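You operate a simulated robot arm through the tools that you are given. There is no shell and no other tool. Be economical: measure what you need, move in short steps, check, and stop when the job is done.

Carry out the task below with a simulated two-armed robot. There is one attempt and no reset: what you move stays moved.

JOB
Start the air set up and bring the outlet to 3 bar.
Fine: shut the receiver drain tap, switch the compressor on, wait for 8 bar on the receiver gauge, open the air line valve, then set the regulator.

The check looks at the end state, three seconds after you hand in, the way a careful person would. Anything else that was tipped, shoved, dropped, spilled or broken makes it a failure.

ROBOT AND FRAMES
Two 6-joint arms with fingered hands on one trunk, on a base that drives. Base frame: it is fixed to the floor where the robot stands at the start and does not move with it; the origin is under the middle of the robot, x ahead of it, y to its left, z up. Units: mm, rad, N and s.
The left shoulder is at the start at [50, 170, 1060], the right one opposite. With the tool pointing down near the work surface each hand reaches from about 440 to 740 mm from the robot's upright axis, wherever it stands, measured 20 degrees to its own side. Places, roughly: air line valve [700, -200, 900]; compressor switch [700, 100, 900]; outlet gauge [900, -500, 1000]; receiver drain tap [500, 0, 700]; receiver gauge [900, 0, 1000]; regulator knob [700, -600, 900]. Payload 3.5 kg a hand.
The tool frame of a hand sits at the grasp point between the pads (the TCP): z along the fingers, y along the line on which they close. The tips reach 26 mm beyond it. The gripper opens to 132 mm. The gripper's body begins 73 mm behind the TCP. The gripper is a hand of 3 fingers: y runs from the thumb to the fingers, the wrist lies at [0, 0, -234] in the tool frame, and closing takes about 1.5 s.
Orientation is told as [roll, pitch, yaw] about the base's x, y, z axes, in that order, counted from this pose: with the fingers straight down and closing along the base's y, the tool's x points along the base's -x, its y along +y and its z along -z.

CONTROLS
- The arms move only by the tool servo_tool. It takes "left_targets", "right_targets" or both (then of equal length, played together; a hand with none holds still); each is a list of rows, each a list of 2 entries, a list of its own where there are three numbers: the shift along the base's x, y, z in mm, then the turn, a rotation vector about the base's x, y, z in rad. In form: [[[tx, ty, tz], [ax, ay, az]], ...]. A call has 1 to 10 rows; each row shifts and turns the commanded pose from where the row before left it. "left_jaw" and "right_jaw" are, for a hand that has rows, the opening, from 0 (shut) to 1 (fully open), set as the call begins (left out, the last holds). Rows are played at 5 a second. More than 50 mm and 0.15 rad between two rows, or a gripper value outside its range, and nothing of the call is played. Where a pose cannot be reached the arm comes as near as it can. A force on the tool above 40 N (or 10 N above the force at the start of the call, whichever is more), or a blocked arm, ends the call early, and 0.2 s more pass. Each finger travels about 108 mm/s and halts on what it meets, pressing with about 27 N; the grip force reading is that of the motor and also rises with nothing between the fingers. The clock runs only during rows and for 0.2 s after the last one: add rows that do not move to give the fingers time. It gives the time, the measured TCP pose, the force on the tool (base axes), the opening and the grip force at its end, in the units of the frame above (readings bear some noise), with the torque about the TCP (base axes, N m) and any sound that the robot's microphone picked up, and new pictures: "views" is both (left out), scene, wrist or none (wrist: the cameras of the hands that moved).
- Cameras (640 x 400 px; columns grow to the right, rows downward): "scene" is now at [34.8, -4.8, 1644.8]; the picture's right is [-0.08, -1.00, 0.00], its down [-0.78, 0.06, -0.62] and it looks along [0.62, -0.05, -0.78] (base axes); focal length 271 px, centre (320, 200). "left" rides on the left gripper at [-62, 3, -92] in its tool frame; the picture's right is [-0.05, -1.00, 0.00], its down [0.83, -0.04, -0.56] and it looks along [0.55, -0.03, 0.83] (tool axes); focal length 230 px, centre (320, 200). "right" rides on the right gripper at [62, 3, -92] in its tool frame; the picture's right is [-0.05, 1.00, 0.00], its down [-0.83, -0.04, -0.56] and it looks along [-0.55, -0.03, 0.83] (tool axes); focal length 230 px, centre (320, 200). There is no depth. A picture from a camera that has moved, and an enlarged one, comes with that camera's place and axes in the base frame and with its lens.
- raise_lower(by): slides the trunk up (or, below 0, down) by that many mm; the arms and the scene camera ride with it, the base frame stays. It gives what a move gives, with no picture.
- drive_base(legs): drives the robot by 1 to 6 legs, each [ahead, left, turn to the left] in mm, mm and rad, along the robot's own axes; the way and the turn of a leg run together, so that a leg with both is an arc; at most 1500 mm and 3.142 rad a leg. The arms and the cameras ride along, it lands a little off, and it stops where it bumps. It gives what a move gives, and a new picture of the scene camera.
- curl_fingers(finger1, finger2, thumb_bend, hand): sets how far each is bent, from 0 (flat) to 100 (curled in); at 30 the hand is open as for a grip, at 70 the pads meet at the TCP. One left out holds its place. A second passes; each finger stops where it meets its share of the squeeze, and holds until it gets a number again. A gripper value or a shape takes the hand back. It gives what a move gives, with no picture; readings hold the bend of each and the force on the fingers (four entries, about 0 where the hand has none), thumb and palm.
- preshape(shape, hand): the hand has 3 fingers and takes this shape, open, in about a second: jaw (thumb against the fingers, like two jaws); tri (thumb and two fingers); tip (a fingertip pinch); poke (one finger out to press); point (the index stretched); flat (the hand flat); cup (the hand cupped); fist (a fist). The gripper value then closes the fingers along that shape, each until it touches; the sizes above hold for jaw. It gives what a move gives, with no picture.
- pan_tilt(pan, tilt): turns the head with the scene camera to pan (to the left, within 1.501 rad either way) and tilt (down, from -0.506 to 1.204), counted from straight ahead of the robot. It gives what a move gives, and a new picture of the scene camera.
- zoom(camera, box): a new picture of the part [left, top, right, bottom] of that camera's present view, enlarged. No time passes.
- close_job(): hands the job in; it is judged then, once.

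Work in short steps. Places have to be worked out from the pictures, the camera data and where the tool is seen: move nearer, look again, correct. Check each grasp and each placing, and mend what went wrong. You have 120 turns and 260 pictures in all, those below and enlarged ones among them. Open the grippers and draw the arms clear of the work before you hand the job in, unless the task says otherwise; then end with one line.

The tools are called after "Emit:" as name(argument=value, ...) on one line, values as JSON. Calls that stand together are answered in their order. servo_tool: Moves the arms, as the interface text tells. Its arguments: {"type":"object","properties":{"left_targets":{"type":"array","items":{"type":"array"}},"left_jaw":{"type":"number"},"right_targets":{"type":"array","items":{"type":"array"}},"right_jaw":{"type":"number"},"views":{"type":"string","enum":["both","scene","wrist","none"]}},"required":[]} The other tools are called the same way: raise_lower (by) slides the trunk up or down; preshape (shape, hand) gives the hand a shape; curl_fingers (finger1, finger2, thumb_bend, hand) moves the fingers one by one; drive_base (legs) drives the base; pan_tilt (pan, tilt) turns the head that bears the scene camera; zoom (camera, box) takes an enlarged picture of a part of a camera's view; close_job () hands the job in.

At the start:

```text
time_s: 0.0
left_ee_pos: [674.9, 130.8, 1203.7]
left_tool_rot: [0.0, 0.0, 0.0]
left_force: [-0.9, -0.1, 0.7]
left_wrist_torque: [-0.01, -0.02, -0.01]
left_width: 132.0
left_gripper_force: 0.0
left_shape: jaw
left_bend: [30.0, 30.0, 30.0]
left_finger forces: [0.1, 0.1, 0.1, 0.0, 0.0, 0.0]
right_ee_pos: [539.7, -395.4, 1161.6]
right_tool_rot: [0.0, -0.001, 0.001]
right_force: [-0.7, 0.3, -0.7]
right_wrist_torque: [0.0, 0.02, -0.01]
right_width: 131.6
right_gripper_force: 0.0
right_shape: jaw
right_bend: [30.0, 30.0, 30.0]
right_finger forces: [0.1, 0.1, 0.0, 0.1, 0.0, 0.1]
trunk travel left (down, up): [-675.0, 35.0]
robot x, y, heading: [0.2, 1.4, -0.0]
head pan, tilt: [-0.077, 0.902]
```

scene: 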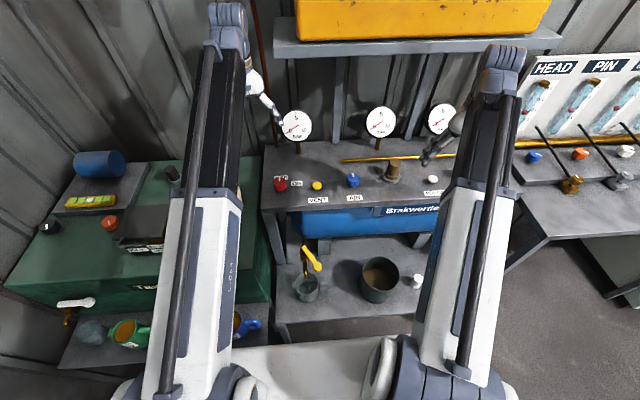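
right: 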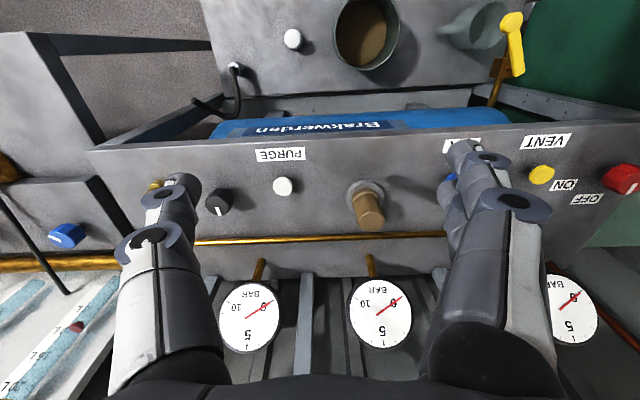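
left: 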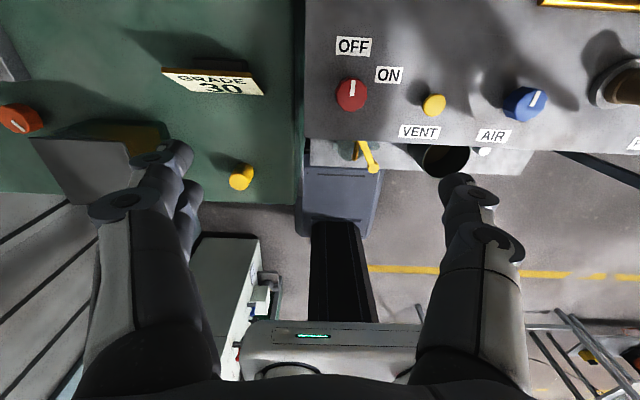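

The red switch is near [714, 86], the blue AIR valve near [713, -183] and the yellow drain tap near [506, -9]. I zoom in for details before moving anything.

Emit:
zoom(camera="scene", box=[250, 90, 470, 310])

Emit:
zoom(camera="left", box=[300, 20, 600, 210])

Emit:
zoom(camera="right", box=[120, 120, 440, 360])

Emit:
zoom(camera="right", box=[400, 0, 640, 150])

```text
1.82 times, centred on (360, 200) of scene
camera zoom: at [34.8, -4.8, 1644.8], right [-0.08, -1.0, 0.0], down [-0.78, 0.06, -0.62], along [0.62, -0.05, -0.78], focal length 493 px, centre (247, 200)
```

zoom: 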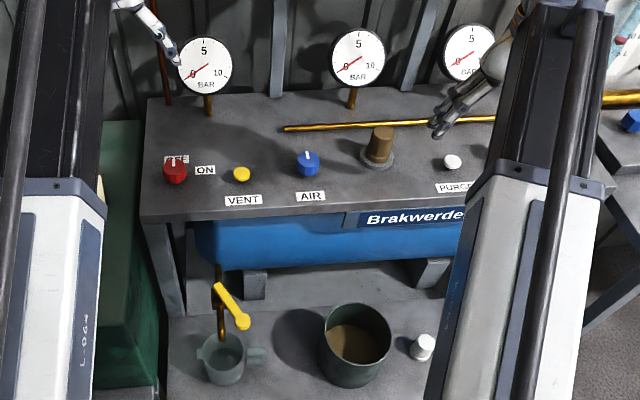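

```text
2.11 times, centred on (450, 115) of left
camera zoom: at [736.3, 134.3, 1295.2], right [0.05, -1.0, 0.0], down [-0.83, -0.04, 0.56], along [-0.55, -0.03, -0.83], focal length 484 px, centre (46, 379)
```

zoom: 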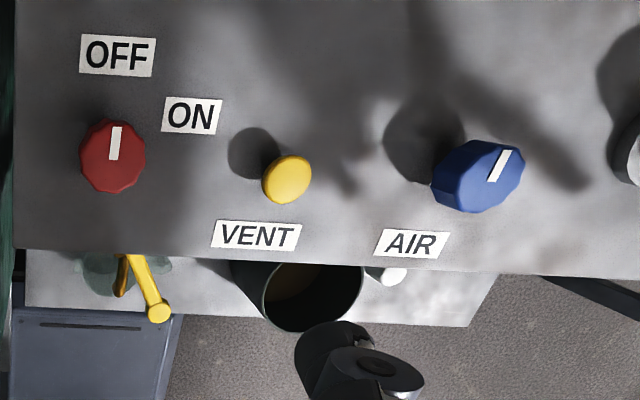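

```text
1.67 times, centred on (280, 240) of right
camera zoom: at [478.5, -391.6, 1253.2], right [0.05, 1.0, 0.0], down [0.83, -0.04, 0.56], along [0.55, -0.03, -0.83], focal length 384 px, centre (387, 133)
```

zoom: 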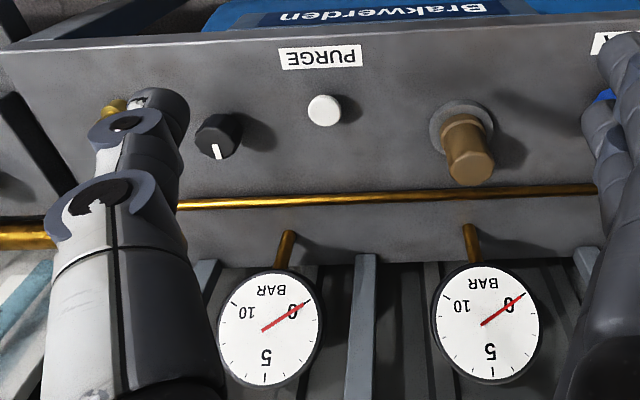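

```text
2.67 times, centred on (520, 75) of right
camera zoom: at [478.5, -391.6, 1253.2], right [0.05, 1.0, 0.0], down [0.83, -0.04, 0.56], along [0.55, -0.03, -0.83], focal length 614 px, centre (-213, 533)
```

zoom: 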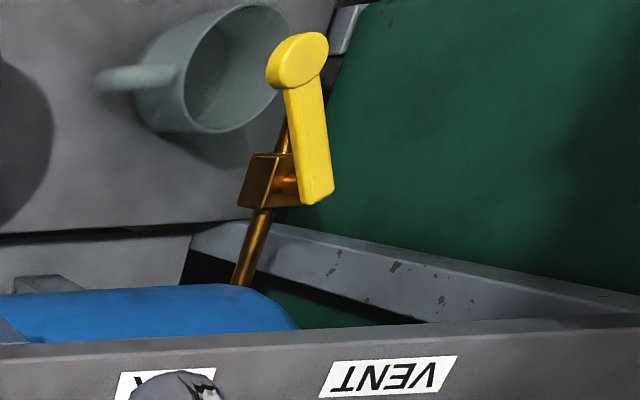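

I look closer at the tap in the scene view.

Emit:
zoom(camera="scene", box=[280, 230, 350, 310])

Emit:
servo_tool(left_targets=[[[-40, 0, -40], [0, 0, 0]], [[-40, 0, -40], [0, 0, 0]], [[-40, 0, -20], [0, 0, 0]], [[-40, 0, 0], [0, 0, 0]], [[-40, 0, 0], [0, 0, 0]], [[-20, 0, 0], [0, 0, 0]]], views="both")

```text
5.00 times, centred on (315, 270) of scene
camera zoom: at [34.8, -4.8, 1644.8], right [-0.08, -1.0, 0.0], down [-0.78, 0.06, -0.62], along [0.62, -0.05, -0.78], focal length 1355 px, centre (345, -150)
```

zoom: 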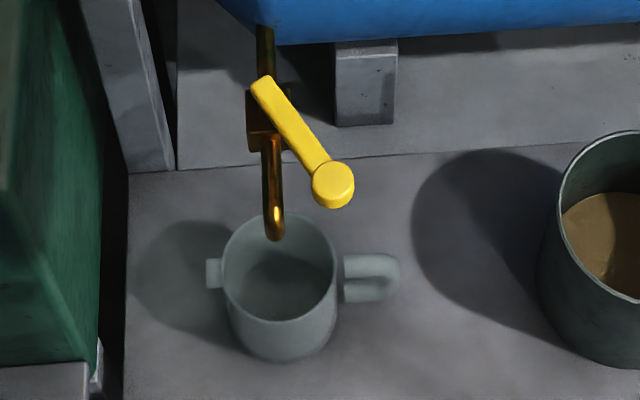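

```text
refused: row 1 steps farther than a row can; nothing moved
```

The tap's lever pivots near [550, 18, 700] with its knob at about [462, -31, 705]. It lies about 29° off the pipe line, so it is partly or fully open. I shut the left hand and draw it back over the tap for a closer look.

Emit:
servo_tool(left_targets=[[[-40, 0, -20], [0, -0.1, 0]], [[-40, 0, -20], [0, -0.1, 0]], [[-40, 0, -20], [0, -0.1, 0]], [[-40, 0, -20], [0, -0.1, 0]], [[-40, 0, -20], [0, 0, 0]], [[-30, 0, -20], [0, 0, 0]]], left_jaw=0, views="both")

```text
time_s: 1.4
left_ee_pos: [535.8, 124.8, 1123.1]
left_tool_rot: [0.0, -0.398, 0.001]
left_force: [-0.4, 0.6, 0.0]
left_wrist_torque: [-0.02, -0.02, -0.02]
left_width: 0.0
left_gripper_force: 27.1
left_shape: jaw
left_bend: [65.0, 65.0, 67.0]
left_finger forces: [0.0, 0.0, 0.1, 0.0, 0.1, 0.1]
left hand out of reach, approached as far as the arm can: row 4, 5, 6
right_ee_pos: [540.1, -395.6, 1160.8]
right_tool_rot: [-0.002, 0.0, 0.0]
right_force: [-0.1, 0.3, -0.6]
right_wrist_torque: [0.0, -0.02, 0.03]
right_width: 131.9
right_gripper_force: 0.1
right_shape: jaw
right_bend: [30.0, 30.0, 30.0]
right_finger forces: [0.1, 0.0, 0.0, 0.0, 0.1, 0.1]
trunk travel left (down, up): [-675.0, 35.0]
robot x, y, heading: [-5.9, 4.9, 0.002]
head pan, tilt: [-0.077, 0.902]
camera scene: at [35.0, -4.9, 1644.8], right [-0.08, -1.0, 0.0], down [-0.78, 0.06, -0.62], along [0.62, -0.05, -0.78], focal length 271 px, centre (320, 200)
camera left: at [556.5, 128.1, 1232.0], right [0.05, -1.0, 0.02], down [-0.98, -0.04, 0.19], along [-0.19, -0.03, -0.98], focal length 230 px, centre (320, 200)
```

scene: 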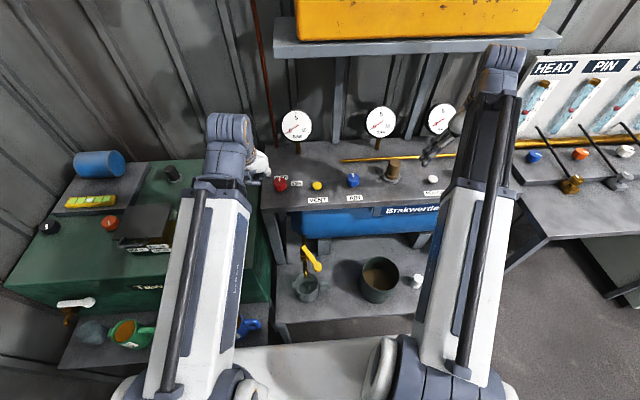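
left: 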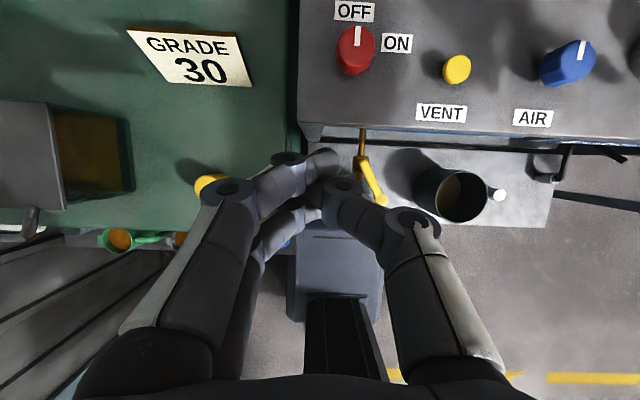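

The hand can't come close enough in to the robot, so I back the base off 150 mm to get a comfortable reach to the tap.

Emit:
drive_base(legs=[[-150, 0, 0]])

```text
time_s: 2.8
left_ee_pos: [385.9, 125.9, 1123.2]
left_tool_rot: [0.0, -0.401, 0.003]
left_force: [-0.1, 0.5, 0.3]
left_wrist_torque: [-0.02, -0.01, -0.01]
left_width: 0.1
left_gripper_force: 26.5
left_shape: jaw
left_bend: [65.0, 65.0, 67.0]
left_finger forces: [0.0, 0.1, 0.1, 0.0, 0.0, 0.0]
right_ee_pos: [392.0, -395.0, 1162.3]
right_tool_rot: [0.0, -0.001, 0.001]
right_force: [0.0, -0.3, 0.5]
right_wrist_torque: [0.0, 0.0, -0.01]
right_width: 131.7
right_gripper_force: 0.1
right_shape: jaw
right_bend: [30.0, 30.0, 30.0]
right_finger forces: [0.0, 0.0, 0.1, 0.0, 0.0, 0.0]
trunk travel left (down, up): [-675.0, 35.0]
robot x, y, heading: [-146.4, -2.7, -0.002]
head pan, tilt: [-0.077, 0.902]
camera scene: at [-114.8, -4.8, 1644.9], right [-0.07, -1.0, 0.0], down [-0.78, 0.06, -0.62], along [0.62, -0.05, -0.78], focal length 271 px, centre (320, 200)
```

scene: 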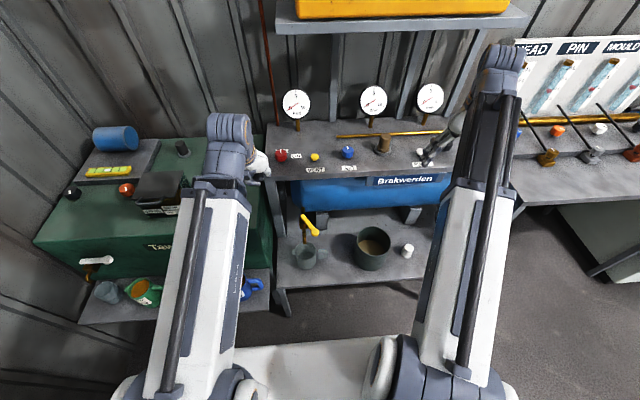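

Now I lower the left hand to about [420, 30, 850] to view the tap close up.

Emit:
servo_tool(left_targets=[[[5, -18, -44], [0, 0, 0]], [[5, -18, -44], [0, 0, 0]], [[5, -18, -44], [0, 0, 0]], [[5, -18, -44], [0, 0, 0]], [[5, -18, -44], [0, 0, 0]], [[5, 0, -40], [0, 0, 0]]], views="both")

```text
time_s: 4.2
left_ee_pos: [422.2, 34.8, 864.3]
left_tool_rot: [0.0, -0.399, 0.001]
left_force: [-0.7, -0.2, 0.2]
left_wrist_torque: [0.05, 0.0, -0.01]
left_width: 0.0
left_gripper_force: 26.5
left_shape: jaw
left_bend: [65.0, 65.0, 67.0]
left_finger forces: [0.1, 0.0, 0.1, 0.0, 0.1, 0.0]
left hand out of reach, approached as far as the arm can: row 1
right_ee_pos: [393.4, -394.0, 1162.2]
right_tool_rot: [0.0, 0.0, 0.001]
right_force: [0.6, -0.3, -0.8]
right_wrist_torque: [-0.04, 0.0, -0.02]
right_width: 132.1
right_gripper_force: 0.1
right_shape: jaw
right_bend: [30.0, 30.0, 30.0]
right_finger forces: [0.1, 0.0, 0.1, 0.0, 0.0, 0.0]
trunk travel left (down, up): [-675.0, 35.0]
robot x, y, heading: [-147.5, 1.5, -0.002]
head pan, tilt: [-0.077, 0.902]
camera scene: at [-113.1, -4.9, 1644.8], right [-0.07, -1.0, 0.0], down [-0.78, 0.06, -0.62], along [0.62, -0.05, -0.78], focal length 271 px, centre (320, 200)
camera left: at [443.4, 38.0, 972.7], right [0.05, -1.0, 0.02], down [-0.98, -0.04, 0.19], along [-0.19, -0.03, -0.98], focal length 230 px, centre (320, 200)
```

scene: 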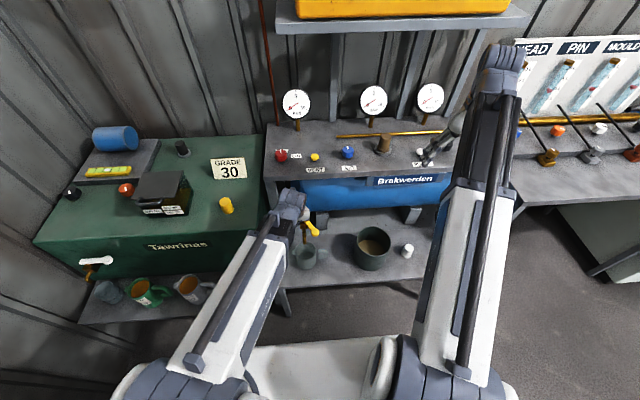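
left: 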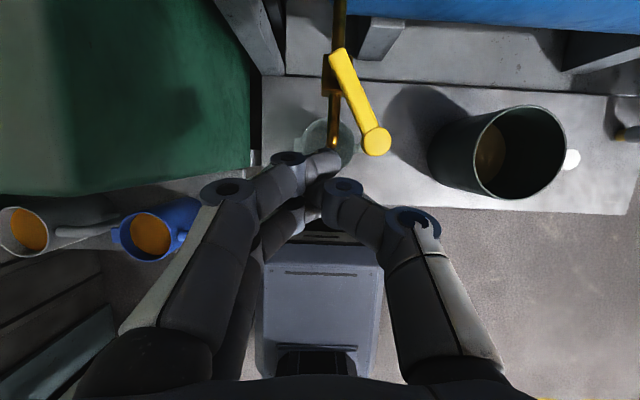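

I zoom on the tap to find the spout relative to the lever.

Emit:
zoom(camera="left", box=[270, 0, 430, 200])

Emit:
zoom(camera="scene", box=[260, 180, 360, 290])

```text
2.00 times, centred on (350, 100) of left
camera zoom: at [443.4, 38.0, 972.7], right [0.05, -1.0, 0.02], down [-0.98, -0.04, 0.19], along [-0.19, -0.03, -0.98], focal length 460 px, centre (260, 400)
```

zoom: 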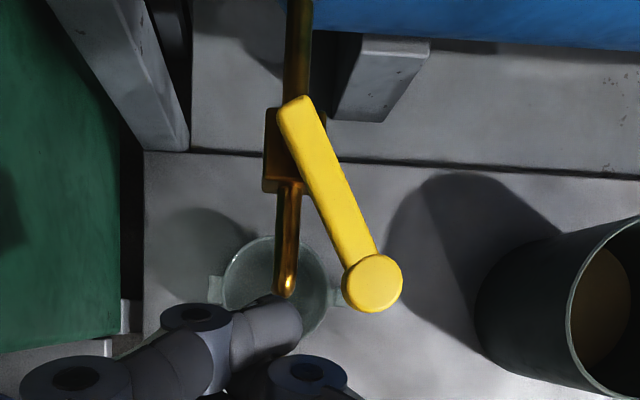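

```text
3.64 times, centred on (310, 235) of scene
camera zoom: at [-113.1, -4.9, 1644.8], right [-0.07, -1.0, 0.0], down [-0.78, 0.06, -0.62], along [0.62, -0.05, -0.78], focal length 985 px, centre (356, 73)
```

zoom: 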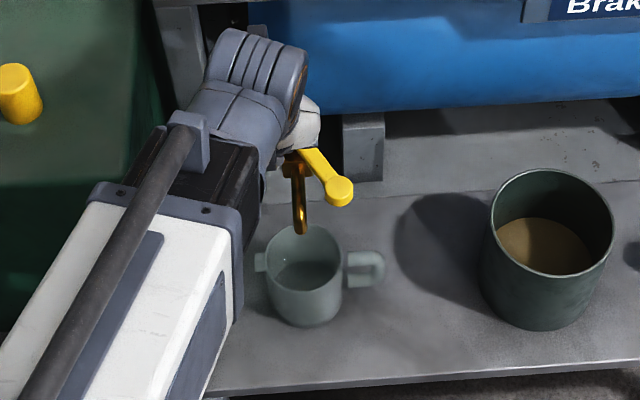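

The spout's elbow lies well below the lever, at x≈457, y≈15. I bring the closed fingertips down beside the lever on its +y side, tips at about z 695.

Emit:
servo_tool(left_targets=[[[10, 0, -40], [0, 0, 0]], [[10, 0, -40], [0, 0, 0]], [[10, 0, -40], [0, 0, 0]], [[4, -4, -22], [0, 0, 0]], [[0, 0, 0], [0, 0, 0]]], views="both")

```text
time_s: 5.4
left_ee_pos: [454.9, 32.9, 722.6]
left_tool_rot: [-0.001, -0.397, 0.001]
left_force: [-0.3, 0.3, 1.1]
left_wrist_torque: [0.01, -0.03, -0.01]
left_width: 0.4
left_gripper_force: 26.6
left_shape: jaw
left_bend: [65.0, 65.0, 67.0]
left_finger forces: [0.0, 0.0, 0.1, 0.0, 0.1, 0.0]
right_ee_pos: [393.0, -394.9, 1162.9]
right_tool_rot: [-0.001, 0.0, 0.002]
right_force: [-0.5, -0.2, -0.2]
right_wrist_torque: [0.01, 0.01, 0.01]
right_width: 132.0
right_gripper_force: 0.1
right_shape: jaw
right_bend: [30.0, 30.0, 30.0]
right_finger forces: [0.0, 0.0, 0.1, 0.1, 0.0, 0.1]
trunk travel left (down, up): [-675.0, 35.0]
robot x, y, heading: [-148.2, 3.2, 0.004]
head pan, tilt: [-0.077, 0.902]
camera scene: at [-113.4, -4.9, 1644.8], right [-0.07, -1.0, 0.0], down [-0.78, 0.06, -0.62], along [0.62, -0.05, -0.78], focal length 271 px, centre (320, 200)
camera left: at [476.0, 35.7, 830.9], right [0.05, -1.0, 0.02], down [-0.98, -0.04, 0.19], along [-0.19, -0.03, -0.98], focal length 230 px, centre (320, 200)
```

scene: 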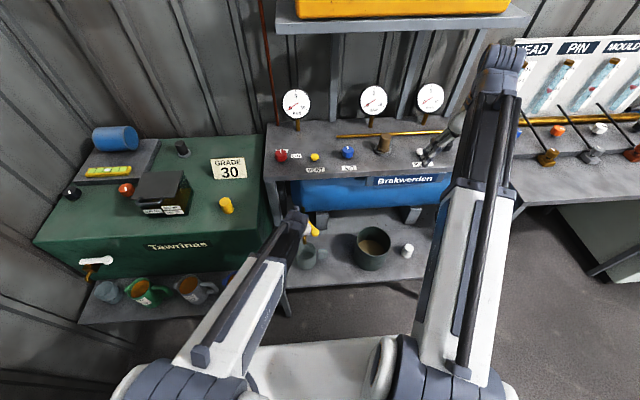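
left: 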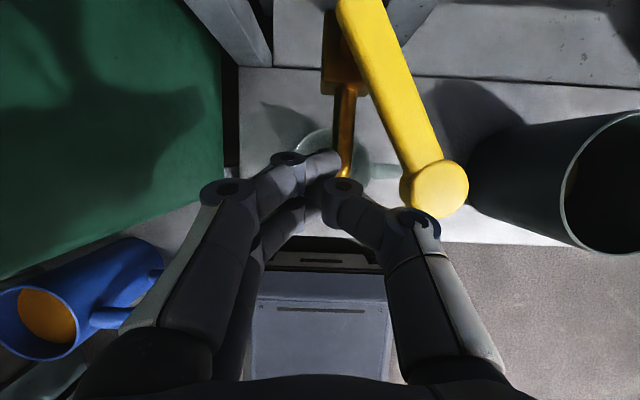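

The fingertips are beside the lever, and the knob top is at about z 713. I push toward -y in small steps, following the arc.

Emit:
servo_tool(left_targets=[[[0, -15, -3], [0, 0, 0]], [[0, -15, 0], [0, 0, 0]], [[3, -13, 0], [0, 0, 0]], [[6, -12, 0], [0, 0, 0]]], views="wrist")

```text
time_s: 6.4
left_ee_pos: [464.2, -26.0, 720.7]
left_tool_rot: [-0.001, -0.398, 0.002]
left_force: [0.1, 0.7, 0.2]
left_wrist_torque: [0.02, -0.01, -0.02]
left_width: 0.4
left_gripper_force: 26.8
left_shape: jaw
left_bend: [65.0, 65.0, 67.0]
left_finger forces: [0.0, 0.1, 0.1, 0.0, 0.1, 0.0]
right_ee_pos: [392.9, -394.0, 1162.8]
right_tool_rot: [0.001, 0.001, 0.001]
right_force: [-0.8, -0.8, 0.4]
right_wrist_torque: [-0.02, 0.01, 0.0]
right_width: 132.0
right_gripper_force: 0.0
right_shape: jaw
right_bend: [30.0, 30.0, 30.0]
right_finger forces: [0.0, 0.0, 0.1, 0.0, 0.0, 0.0]
trunk travel left (down, up): [-675.0, 35.0]
robot x, y, heading: [-149.6, -1.3, 0.0]
head pan, tilt: [-0.077, 0.902]
camera left: at [486.0, -21.4, 828.6], right [0.05, -1.0, 0.02], down [-0.98, -0.05, 0.19], along [-0.19, -0.03, -0.98], focal length 230 px, centre (320, 200)
```

left: 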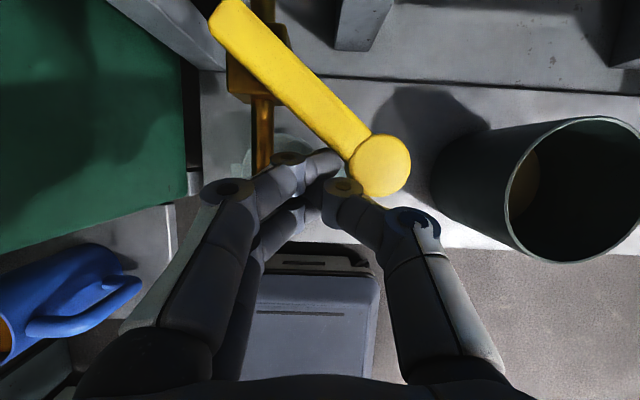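

The lever is turning, now at about 42°. I continue along the arc.

Emit:
servo_tool(left_targets=[[[8, -10, 0], [0, 0, 0]], [[10, -9, 0], [0, 0, 0]], [[11, -8, 0], [0, 0, 0]], [[12, -6, 0], [0, 0, 0]], [[12, -4, 0], [0, 0, 0]]], views="wrist")

```text
time_s: 7.6
left_ee_pos: [507.7, -59.0, 715.4]
left_tool_rot: [0.008, -0.377, 0.002]
left_force: [-13.0, 3.3, 3.0]
left_wrist_torque: [0.03, 0.08, 0.08]
left_width: 0.0
left_gripper_force: 26.6
left_shape: jaw
left_bend: [67.0, 65.0, 67.0]
left_finger forces: [0.0, 0.0, 0.0, 0.0, 0.0, 0.0]
right_ee_pos: [394.1, -394.0, 1159.8]
right_tool_rot: [-0.001, -0.001, 0.003]
right_force: [-0.5, -0.1, 0.8]
right_wrist_torque: [0.04, 0.08, 0.02]
right_width: 131.6
right_gripper_force: 0.0
right_shape: jaw
right_bend: [30.0, 30.0, 30.0]
right_finger forces: [0.1, 0.0, 0.0, 0.0, 0.0, 0.0]
trunk travel left (down, up): [-675.0, 35.0]
robot x, y, heading: [-146.0, -0.4, -0.002]
head pan, tilt: [-0.077, 0.902]
stopped in row 5 (left hand): the force on the tool passed its limit at 45 N (the readings are from after the stop); the commanded pose is now the measured one
camera left: at [531.3, -56.0, 823.2], right [0.05, -1.0, 0.01], down [-0.98, -0.05, 0.21], along [-0.21, -0.02, -0.98], focal length 230 px, centre (320, 200)
```

left: 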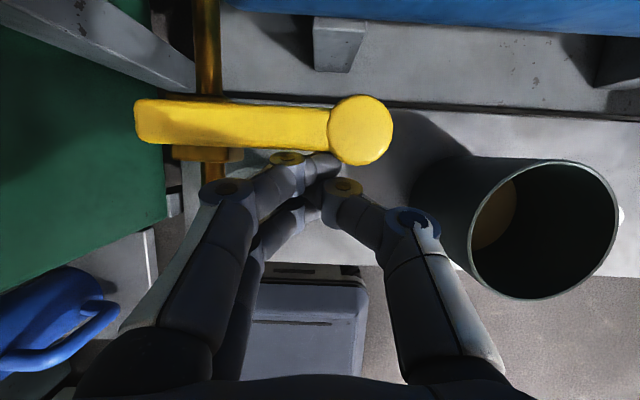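

The lever is square to the pipe and has met its stop with a force spike, so the tap is shut. I draw back and up.

Emit:
servo_tool(left_targets=[[[-25, 0, 0], [0, 0, 0]], [[-30, 10, 20], [0, 0, 0]], [[-15, 15, 44], [0, 0, 0]], [[0, 15, 45], [0, 0, 0]], [[0, 15, 45], [0, 0, 0]], [[0, 15, 45], [0, 0, 0]], [[0, 15, 45], [0, 0, 0]], [[0, 15, 45], [0, 0, 0]], [[0, 10, 45], [0, 0, 0]], [[0, 0, 45], [0, 0, 0]]], views="both")

```text
time_s: 9.8
left_ee_pos: [438.7, 49.7, 1094.8]
left_tool_rot: [0.007, -0.382, 0.002]
left_force: [0.2, -0.1, -0.3]
left_wrist_torque: [0.02, 0.0, 0.01]
left_width: 0.2
left_gripper_force: 26.8
left_shape: jaw
left_bend: [66.0, 65.0, 67.0]
left_finger forces: [0.0, 0.0, 0.1, 0.0, 0.0, 0.0]
right_ee_pos: [394.0, -395.5, 1161.4]
right_tool_rot: [0.001, 0.0, 0.002]
right_force: [0.0, 0.0, 0.2]
right_wrist_torque: [0.03, 0.0, 0.01]
right_width: 132.0
right_gripper_force: 0.1
right_shape: jaw
right_bend: [30.0, 30.0, 30.0]
right_finger forces: [0.0, 0.0, 0.0, 0.0, 0.1, 0.0]
trunk travel left (down, up): [-675.0, 35.0]
robot x, y, heading: [-148.0, 0.3, 0.004]
head pan, tilt: [-0.077, 0.902]
camera scene: at [-113.8, -4.8, 1644.8], right [-0.07, -1.0, 0.0], down [-0.78, 0.06, -0.62], along [0.62, -0.05, -0.78], focal length 271 px, centre (320, 200)
camera left: at [462.0, 52.6, 1204.5], right [0.05, -1.0, 0.01], down [-0.98, -0.05, 0.21], along [-0.2, -0.02, -0.98], focal length 230 px, centre (320, 200)
```

scene: 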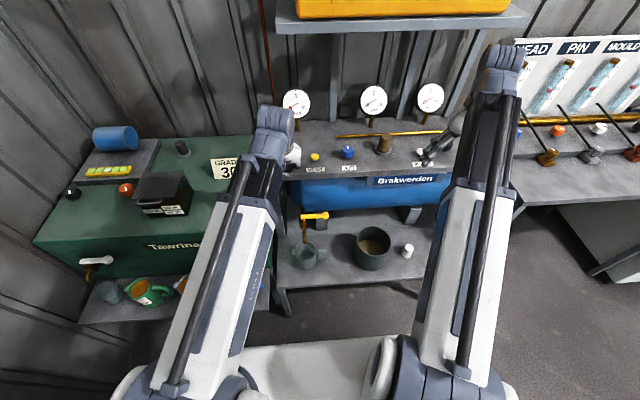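
left: 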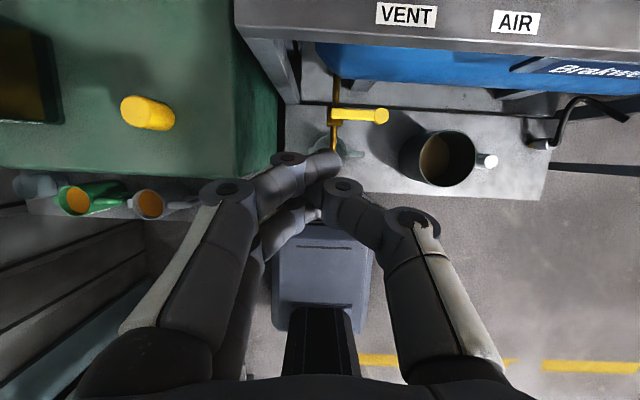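

The tap is now clearly square to the pipe. I drive ahead 130 mm to reach the bench panel.

Emit:
drive_base(legs=[[130, 0, 0]])

Emit:
servo_tool(left_targets=[[[10, 5, 0], [0, 0.13, 0]], [[10, 5, 0], [0, 0.13, 0]], [[10, 5, 0], [0, 0.13, 0]], [[0, 5, 0], [0, 0, 0]]], left_jaw=0.6, views="both")

```text
time_s: 11.1
left_ee_pos: [570.3, 48.8, 1095.1]
left_tool_rot: [0.007, -0.381, 0.001]
left_force: [0.1, -0.2, -0.3]
left_wrist_torque: [-0.03, 0.02, -0.02]
left_width: 0.1
left_gripper_force: 27.4
left_shape: jaw
left_bend: [66.0, 65.0, 67.0]
left_finger forces: [0.0, 0.0, 0.1, 0.0, 0.0, 0.1]
right_ee_pos: [524.3, -395.0, 1161.6]
right_tool_rot: [-0.001, 0.003, 0.001]
right_force: [1.6, -0.4, -0.4]
right_wrist_torque: [-0.01, 0.02, 0.0]
right_width: 131.7
right_gripper_force: 0.0
right_shape: jaw
right_bend: [30.0, 30.0, 30.0]
right_finger forces: [0.1, 0.0, 0.1, 0.0, 0.0, 0.0]
trunk travel left (down, up): [-675.0, 35.0]
robot x, y, heading: [-18.1, 0.6, -0.001]
head pan, tilt: [-0.077, 0.902]
camera scene: at [18.6, -4.6, 1644.7], right [-0.08, -1.0, 0.0], down [-0.78, 0.06, -0.62], along [0.62, -0.05, -0.79], focal length 271 px, centre (320, 200)
```

scene: 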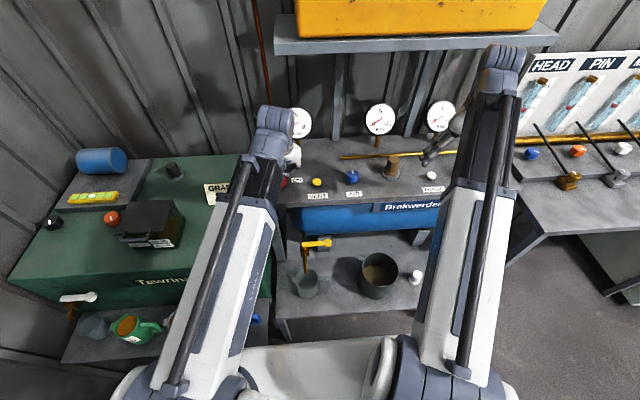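

```text
time_s: 12.1
left_ee_pos: [600.0, 69.5, 1096.1]
left_tool_rot: [0.008, 0.01, -0.001]
left_force: [0.3, 0.8, -0.5]
left_wrist_torque: [-0.02, -0.02, -0.01]
left_width: 78.7
left_gripper_force: 0.0
left_shape: jaw
left_bend: [71.0, 71.0, 71.0]
left_finger forces: [0.0, 0.0, 0.0, 0.1, 0.0, 0.0]
right_ee_pos: [522.7, -395.1, 1161.9]
right_tool_rot: [0.0, 0.001, -0.001]
right_force: [-0.5, -0.2, 0.0]
right_wrist_torque: [0.0, -0.02, 0.03]
right_width: 131.8
right_gripper_force: 0.0
right_shape: jaw
right_bend: [30.0, 30.0, 30.0]
right_finger forces: [0.1, 0.0, 0.1, 0.0, 0.0, 0.0]
trunk travel left (down, up): [-675.0, 35.0]
robot x, y, heading: [-17.1, 0.9, -0.002]
head pan, tilt: [-0.077, 0.902]
camera scene: at [16.8, -4.6, 1644.8], right [-0.08, -1.0, 0.0], down [-0.78, 0.06, -0.62], along [0.62, -0.05, -0.78], focal length 271 px, centre (320, 200)
camera left: at [662.5, 72.1, 1187.2], right [0.05, -1.0, -0.01], down [-0.83, -0.05, 0.56], along [-0.56, -0.02, -0.83], focal length 230 px, centre (320, 200)
```

scene: 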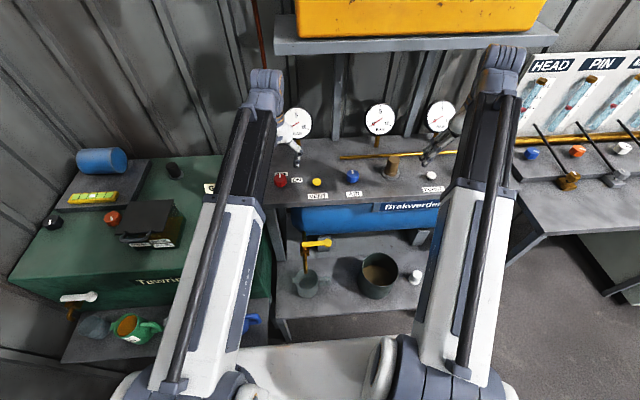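
left: 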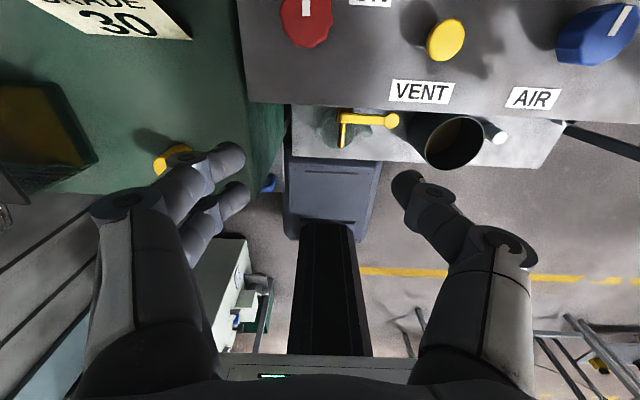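

I place the red switch at about [682, 85], top z ≈ 930. The knob is about 48 mm wide and must turn clockwise, roughly 65°, from OFF to ON. I open the hand and move above it.

Emit:
servo_tool(left_targets=[[[40, 8, 0], [0, 0, 0]], [[42, 8, 0], [0, 0, 0]], [[0, 0, -40], [0, 0, 0]], [[0, 0, -36], [0, 0, 0]], [[0, 0, 0], [0, 0, 0]]], left_jaw=1.0, views="both")

```text
time_s: 13.3
left_ee_pos: [679.8, 84.7, 1021.0]
left_tool_rot: [0.007, 0.007, 0.001]
left_force: [-0.2, 0.3, -0.4]
left_wrist_torque: [0.0, 0.0, 0.01]
left_width: 132.0
left_gripper_force: 0.1
left_shape: jaw
left_bend: [30.0, 30.0, 30.0]
left_finger forces: [0.0, 0.0, 0.1, 0.0, 0.1, 0.0]
right_ee_pos: [523.6, -394.4, 1162.0]
right_tool_rot: [0.0, 0.001, 0.0]
right_force: [-0.7, 0.5, 0.4]
right_wrist_torque: [-0.02, 0.0, -0.02]
right_width: 131.8
right_gripper_force: 0.0
right_shape: jaw
right_bend: [30.0, 30.0, 30.0]
right_finger forces: [0.0, 0.1, 0.0, 0.1, 0.0, 0.0]
trunk travel left (down, up): [-675.0, 35.0]
robot x, y, heading: [-15.0, -0.3, 0.004]
head pan, tilt: [-0.077, 0.902]
camera scene: at [17.0, -4.6, 1644.8], right [-0.08, -1.0, 0.0], down [-0.78, 0.06, -0.62], along [0.62, -0.05, -0.78], focal length 271 px, centre (320, 200)
camera left: at [742.3, 87.3, 1111.7], right [0.05, -1.0, -0.01], down [-0.83, -0.05, 0.56], along [-0.56, -0.02, -0.83], focal length 230 px, centre (320, 200)
```

scene: 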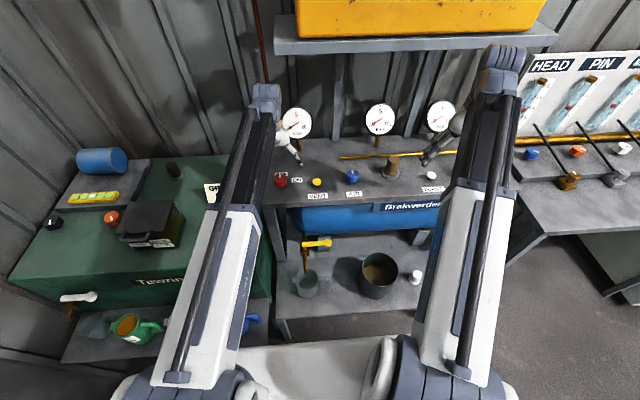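
left: 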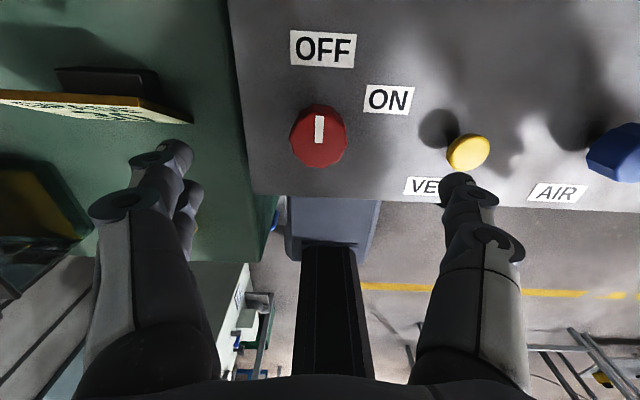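

The knob centre is at about [681, 86], its top near 928 and the bench at about 905. I go down so that the fingertips straddle it at about z 912.

Emit:
servo_tool(left_targets=[[[1, 1, -40], [0, 0, 0]], [[0, 0, -30], [0, 0, 0]], [[0, 0, -13], [0, 0, 0]], [[0, 0, 0], [0, 0, 0]]], left_jaw=0.75, views="wrist")

```text
time_s: 14.3
left_ee_pos: [682.9, 85.9, 935.7]
left_tool_rot: [0.006, 0.007, 0.0]
left_force: [0.3, 0.0, -1.1]
left_wrist_torque: [0.02, 0.0, 0.03]
left_width: 99.0
left_gripper_force: 0.0
left_shape: jaw
left_bend: [63.0, 63.0, 60.0]
left_finger forces: [0.0, 0.0, 0.1, 0.1, 0.1, 0.1]
right_ee_pos: [523.3, -393.6, 1162.8]
right_tool_rot: [0.0, 0.001, 0.001]
right_force: [0.5, 0.0, 0.6]
right_wrist_torque: [-0.01, 0.01, -0.05]
right_width: 132.1
right_gripper_force: 0.1
right_shape: jaw
right_bend: [30.0, 30.0, 30.0]
right_finger forces: [0.0, 0.1, 0.0, 0.1, 0.0, 0.0]
trunk travel left (down, up): [-675.0, 35.0]
robot x, y, heading: [-22.3, -2.1, -0.003]
head pan, tilt: [-0.077, 0.902]
camera left: at [746.1, 89.3, 1028.3], right [0.05, -1.0, -0.01], down [-0.83, -0.05, 0.56], along [-0.56, -0.02, -0.83], focal length 230 px, centre (320, 200)
```

left: 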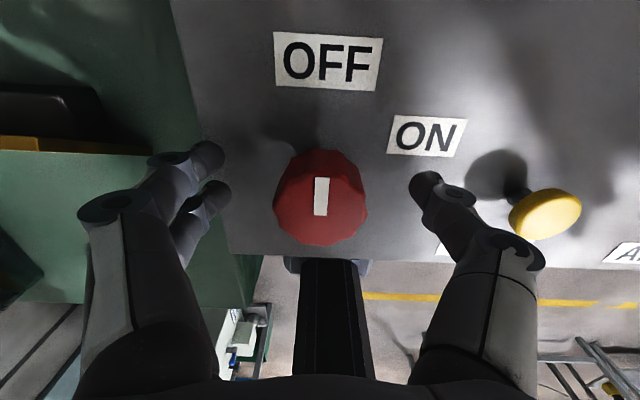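

The fingers straddle the knob well. I close on it.

Emit:
servo_tool(left_targets=[[[0, 0, 0], [0, 0, 0]], [[0, 0, 0], [0, 0, 0]], [[0, 0, 0], [0, 0, 0]], [[0, 0, 0], [0, 0, 0]]], left_jaw=0.2, views="wrist")

```text
time_s: 15.3
left_ee_pos: [683.4, 86.0, 936.6]
left_tool_rot: [0.006, 0.007, 0.0]
left_force: [2.9, -0.7, -2.0]
left_wrist_torque: [0.0, -0.08, 0.0]
left_width: 34.0
left_gripper_force: 27.4
left_shape: jaw
left_bend: [73.0, 74.0, 70.0]
left_finger forces: [11.5, 12.4, 0.0, 0.0, 24.3, 0.0]
right_ee_pos: [523.1, -395.3, 1161.5]
right_tool_rot: [0.0, -0.001, 0.0]
right_force: [0.5, -1.1, 0.3]
right_wrist_torque: [0.02, -0.01, 0.0]
right_width: 131.9
right_gripper_force: 0.1
right_shape: jaw
right_bend: [30.0, 30.0, 30.0]
right_finger forces: [0.0, 0.0, 0.0, 0.0, 0.1, 0.0]
trunk travel left (down, up): [-675.0, 35.0]
robot x, y, heading: [-17.7, 0.1, -0.002]
head pan, tilt: [-0.077, 0.902]
camera left: at [746.4, 89.1, 1028.2], right [0.05, -1.0, -0.01], down [-0.83, -0.05, 0.56], along [-0.56, -0.02, -0.83], focal length 230 px, centre (320, 200)
```

left: 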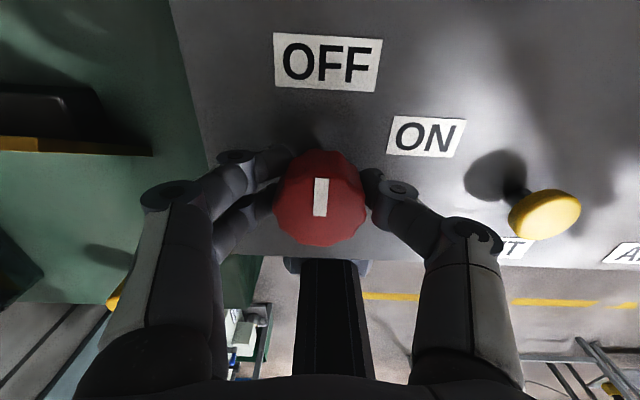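

The grip is firm on the knob. I turn it clockwise (negative about z), watching force and sound.

Emit:
servo_tool(left_targets=[[[0, 0, 0], [0, 0, -0.14]], [[0, 0, 0], [0, 0, -0.14]], [[0, 0, 0], [0, 0, -0.14]], [[0, 0, 0], [0, 0, -0.14]], [[0, 0, 0], [0, 0, -0.14]], [[0, 0, 0], [0, 0, -0.14]], [[0, 0, 0], [0, 0, -0.14]], [[0, 0, 0], [0, 0, -0.14]]], views="both")

```text
time_s: 17.1
left_ee_pos: [682.1, 84.0, 935.3]
left_tool_rot: [0.008, 0.009, -1.122]
left_force: [-0.3, -18.0, 1.0]
left_wrist_torque: [-0.32, 0.09, 0.82]
left_width: 33.7
left_gripper_force: 27.4
left_shape: jaw
left_bend: [73.0, 74.0, 70.0]
left_finger forces: [9.2, 14.0, 0.0, 0.0, 37.1, 0.0]
right_ee_pos: [523.0, -396.8, 1160.6]
right_tool_rot: [0.002, 0.0, 0.0]
right_force: [-0.1, -0.1, 0.2]
right_wrist_torque: [-0.01, 0.02, 0.02]
right_width: 131.8
right_gripper_force: 0.0
right_shape: jaw
right_bend: [30.0, 30.0, 30.0]
right_finger forces: [0.1, 0.1, 0.0, 0.0, 0.0, 0.0]
trunk travel left (down, up): [-675.0, 35.0]
robot x, y, heading: [-17.7, 0.4, 0.003]
head pan, tilt: [-0.077, 0.902]
camera scene: at [16.8, -6.8, 1644.8], right [-0.08, -1.0, 0.0], down [-0.78, 0.06, -0.62], along [0.62, -0.05, -0.78], focal length 271 px, centre (320, 200)
camera left: at [712.3, 28.8, 1028.1], right [-0.88, -0.48, -0.01], down [-0.4, 0.72, 0.56], along [-0.26, 0.5, -0.83], focal length 230 px, centre (320, 200)
```

scene: 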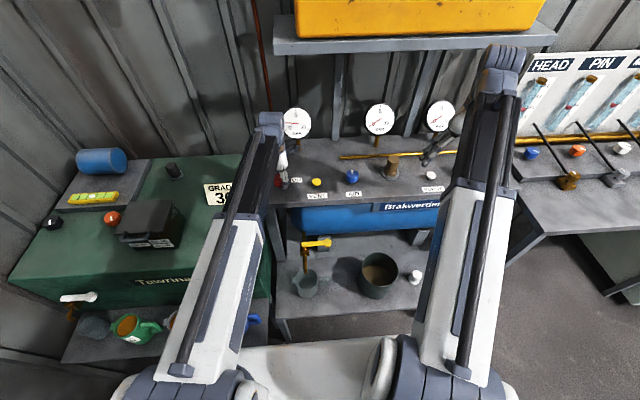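
left: 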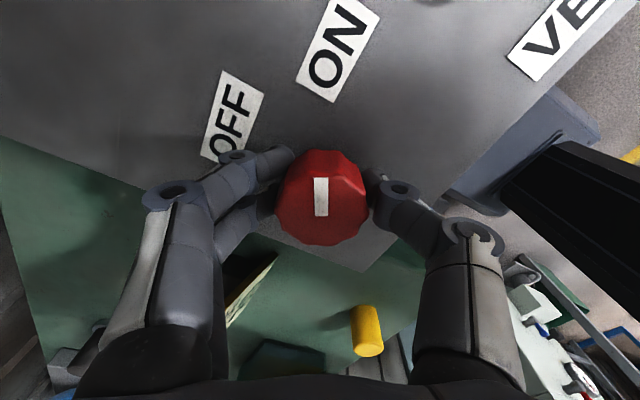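

The knob is turned 64° and points close to ON, with torque built up to 0.82 N m but no sound heard. I turn a little further to see whether it is at its stop.

Emit:
servo_tool(left_targets=[[[0, 0, 0], [0, 0, -0.12]], [[0, 0, 0], [0, 0, -0.12]], [[0, 0, 0], [0, 0, 0]]], views="wrist")

Emit:
zoom(camera="scene", box=[250, 90, 470, 230])

```text
time_s: 17.9
left_ee_pos: [682.7, 88.0, 935.0]
left_tool_rot: [0.006, 0.008, -1.361]
left_force: [-6.2, -5.5, 0.8]
left_wrist_torque: [-0.14, 0.14, 0.98]
left_width: 33.3
left_gripper_force: 26.8
left_shape: jaw
left_bend: [73.0, 74.0, 70.0]
left_finger forces: [11.8, 18.7, 0.0, 0.0, 32.3, 0.0]
right_ee_pos: [523.1, -395.1, 1160.3]
right_tool_rot: [0.0, 0.0, 0.001]
right_force: [0.2, 0.0, -0.8]
right_wrist_torque: [-0.01, 0.01, 0.0]
right_width: 131.8
right_gripper_force: 0.1
right_shape: jaw
right_bend: [30.0, 30.0, 30.0]
right_finger forces: [0.0, 0.1, 0.0, 0.0, 0.1, 0.1]
trunk travel left (down, up): [-675.0, 35.0]
robot x, y, heading: [-18.5, 1.1, -0.002]
head pan, tilt: [-0.077, 0.902]
camera left: at [698.1, 26.4, 1027.8], right [-0.97, -0.26, -0.01], down [-0.22, 0.8, 0.56], along [-0.14, 0.54, -0.83], focal length 230 px, centre (320, 200)
```

left: 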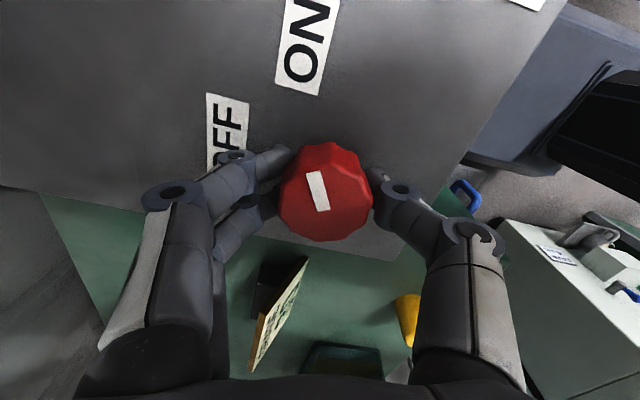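

```text
2.86 times, centred on (360, 160) of scene
camera zoom: at [16.1, -5.1, 1644.8], right [-0.08, -1.0, 0.0], down [-0.78, 0.06, -0.62], along [0.62, -0.05, -0.78], focal length 774 px, centre (206, 314)
```

zoom: 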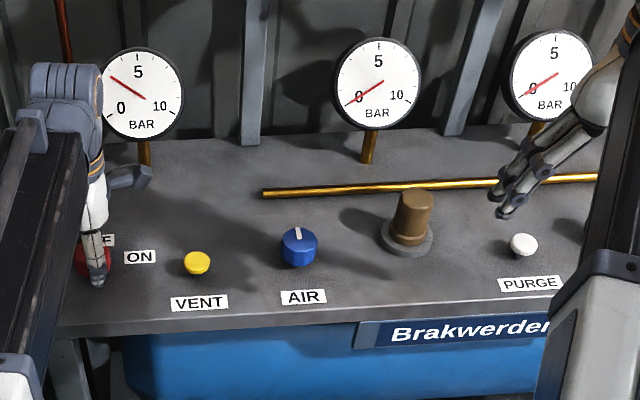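

The compressor is running: the receiver gauge is at about 2.5 bar and rising, and the knob slipped against its end stop. I release it, lift clear and unwind the wrist.

Emit:
servo_tool(left_targets=[[[0, 0, 0], [0, 0, 0.1]], [[0, 0, 0], [0, 0, 0]], [[0, 0, 0], [0, 0, 0]], [[0, 0, 45], [0, 0, 0]], [[0, 0, 45], [0, 0, 0]], [[-10, 10, 45], [0, 0, 0.14]], [[-40, 10, 25], [0, 0, 0.14]], [[-40, 10, 0], [0, 0, 0.14]], [[-20, 10, 0], [0, 0, 0.14]]], left_jaw=0.7, views="both")

Emit:
zoom(camera="scene", box=[250, 90, 470, 230])

```text
time_s: 19.9
left_ee_pos: [573.3, 126.7, 1097.8]
left_tool_rot: [0.008, 0.007, -0.696]
left_force: [-0.2, -0.4, -0.3]
left_wrist_torque: [-0.02, 0.01, -0.04]
left_width: 92.0
left_gripper_force: 0.1
left_shape: jaw
left_bend: [68.0, 68.0, 64.0]
left_finger forces: [0.1, 0.0, 0.0, 0.1, 0.0, 0.1]
right_ee_pos: [522.5, -394.8, 1162.2]
right_tool_rot: [-0.001, 0.0, 0.0]
right_force: [0.8, -0.2, 0.6]
right_wrist_torque: [-0.02, -0.02, -0.01]
right_width: 131.8
right_gripper_force: 0.0
right_shape: jaw
right_bend: [30.0, 30.0, 30.0]
right_finger forces: [0.1, 0.0, 0.0, 0.0, 0.0, 0.0]
trunk travel left (down, up): [-675.0, 35.0]
robot x, y, heading: [-17.6, 0.9, 0.003]
head pan, tilt: [-0.077, 0.902]
camera scene: at [16.8, -4.5, 1644.8], right [-0.08, -1.0, 0.0], down [-0.78, 0.06, -0.62], along [0.62, -0.05, -0.78], focal length 271 px, centre (320, 200)
camera left: at [623.1, 87.8, 1188.6], right [-0.6, -0.8, -0.01], down [-0.66, 0.49, 0.56], along [-0.45, 0.34, -0.83], focal length 230 px, centre (320, 200)
```

scene: 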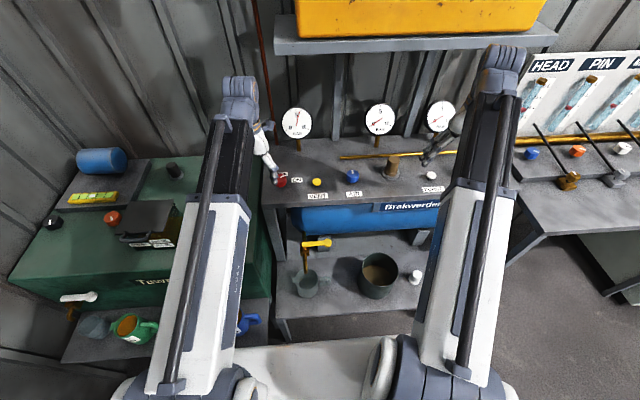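
left: 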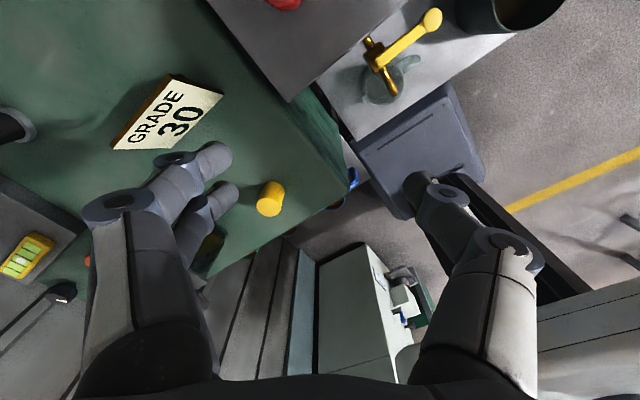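

```text
2.86 times, centred on (360, 160) of scene
camera zoom: at [16.8, -4.5, 1644.8], right [-0.08, -1.0, 0.0], down [-0.78, 0.06, -0.62], along [0.62, -0.05, -0.78], focal length 774 px, centre (206, 314)
```

zoom: 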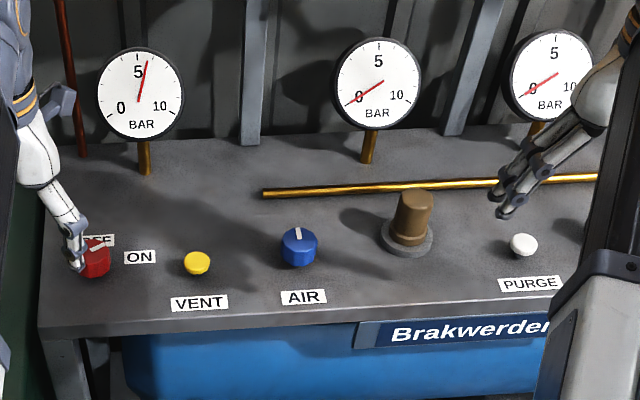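

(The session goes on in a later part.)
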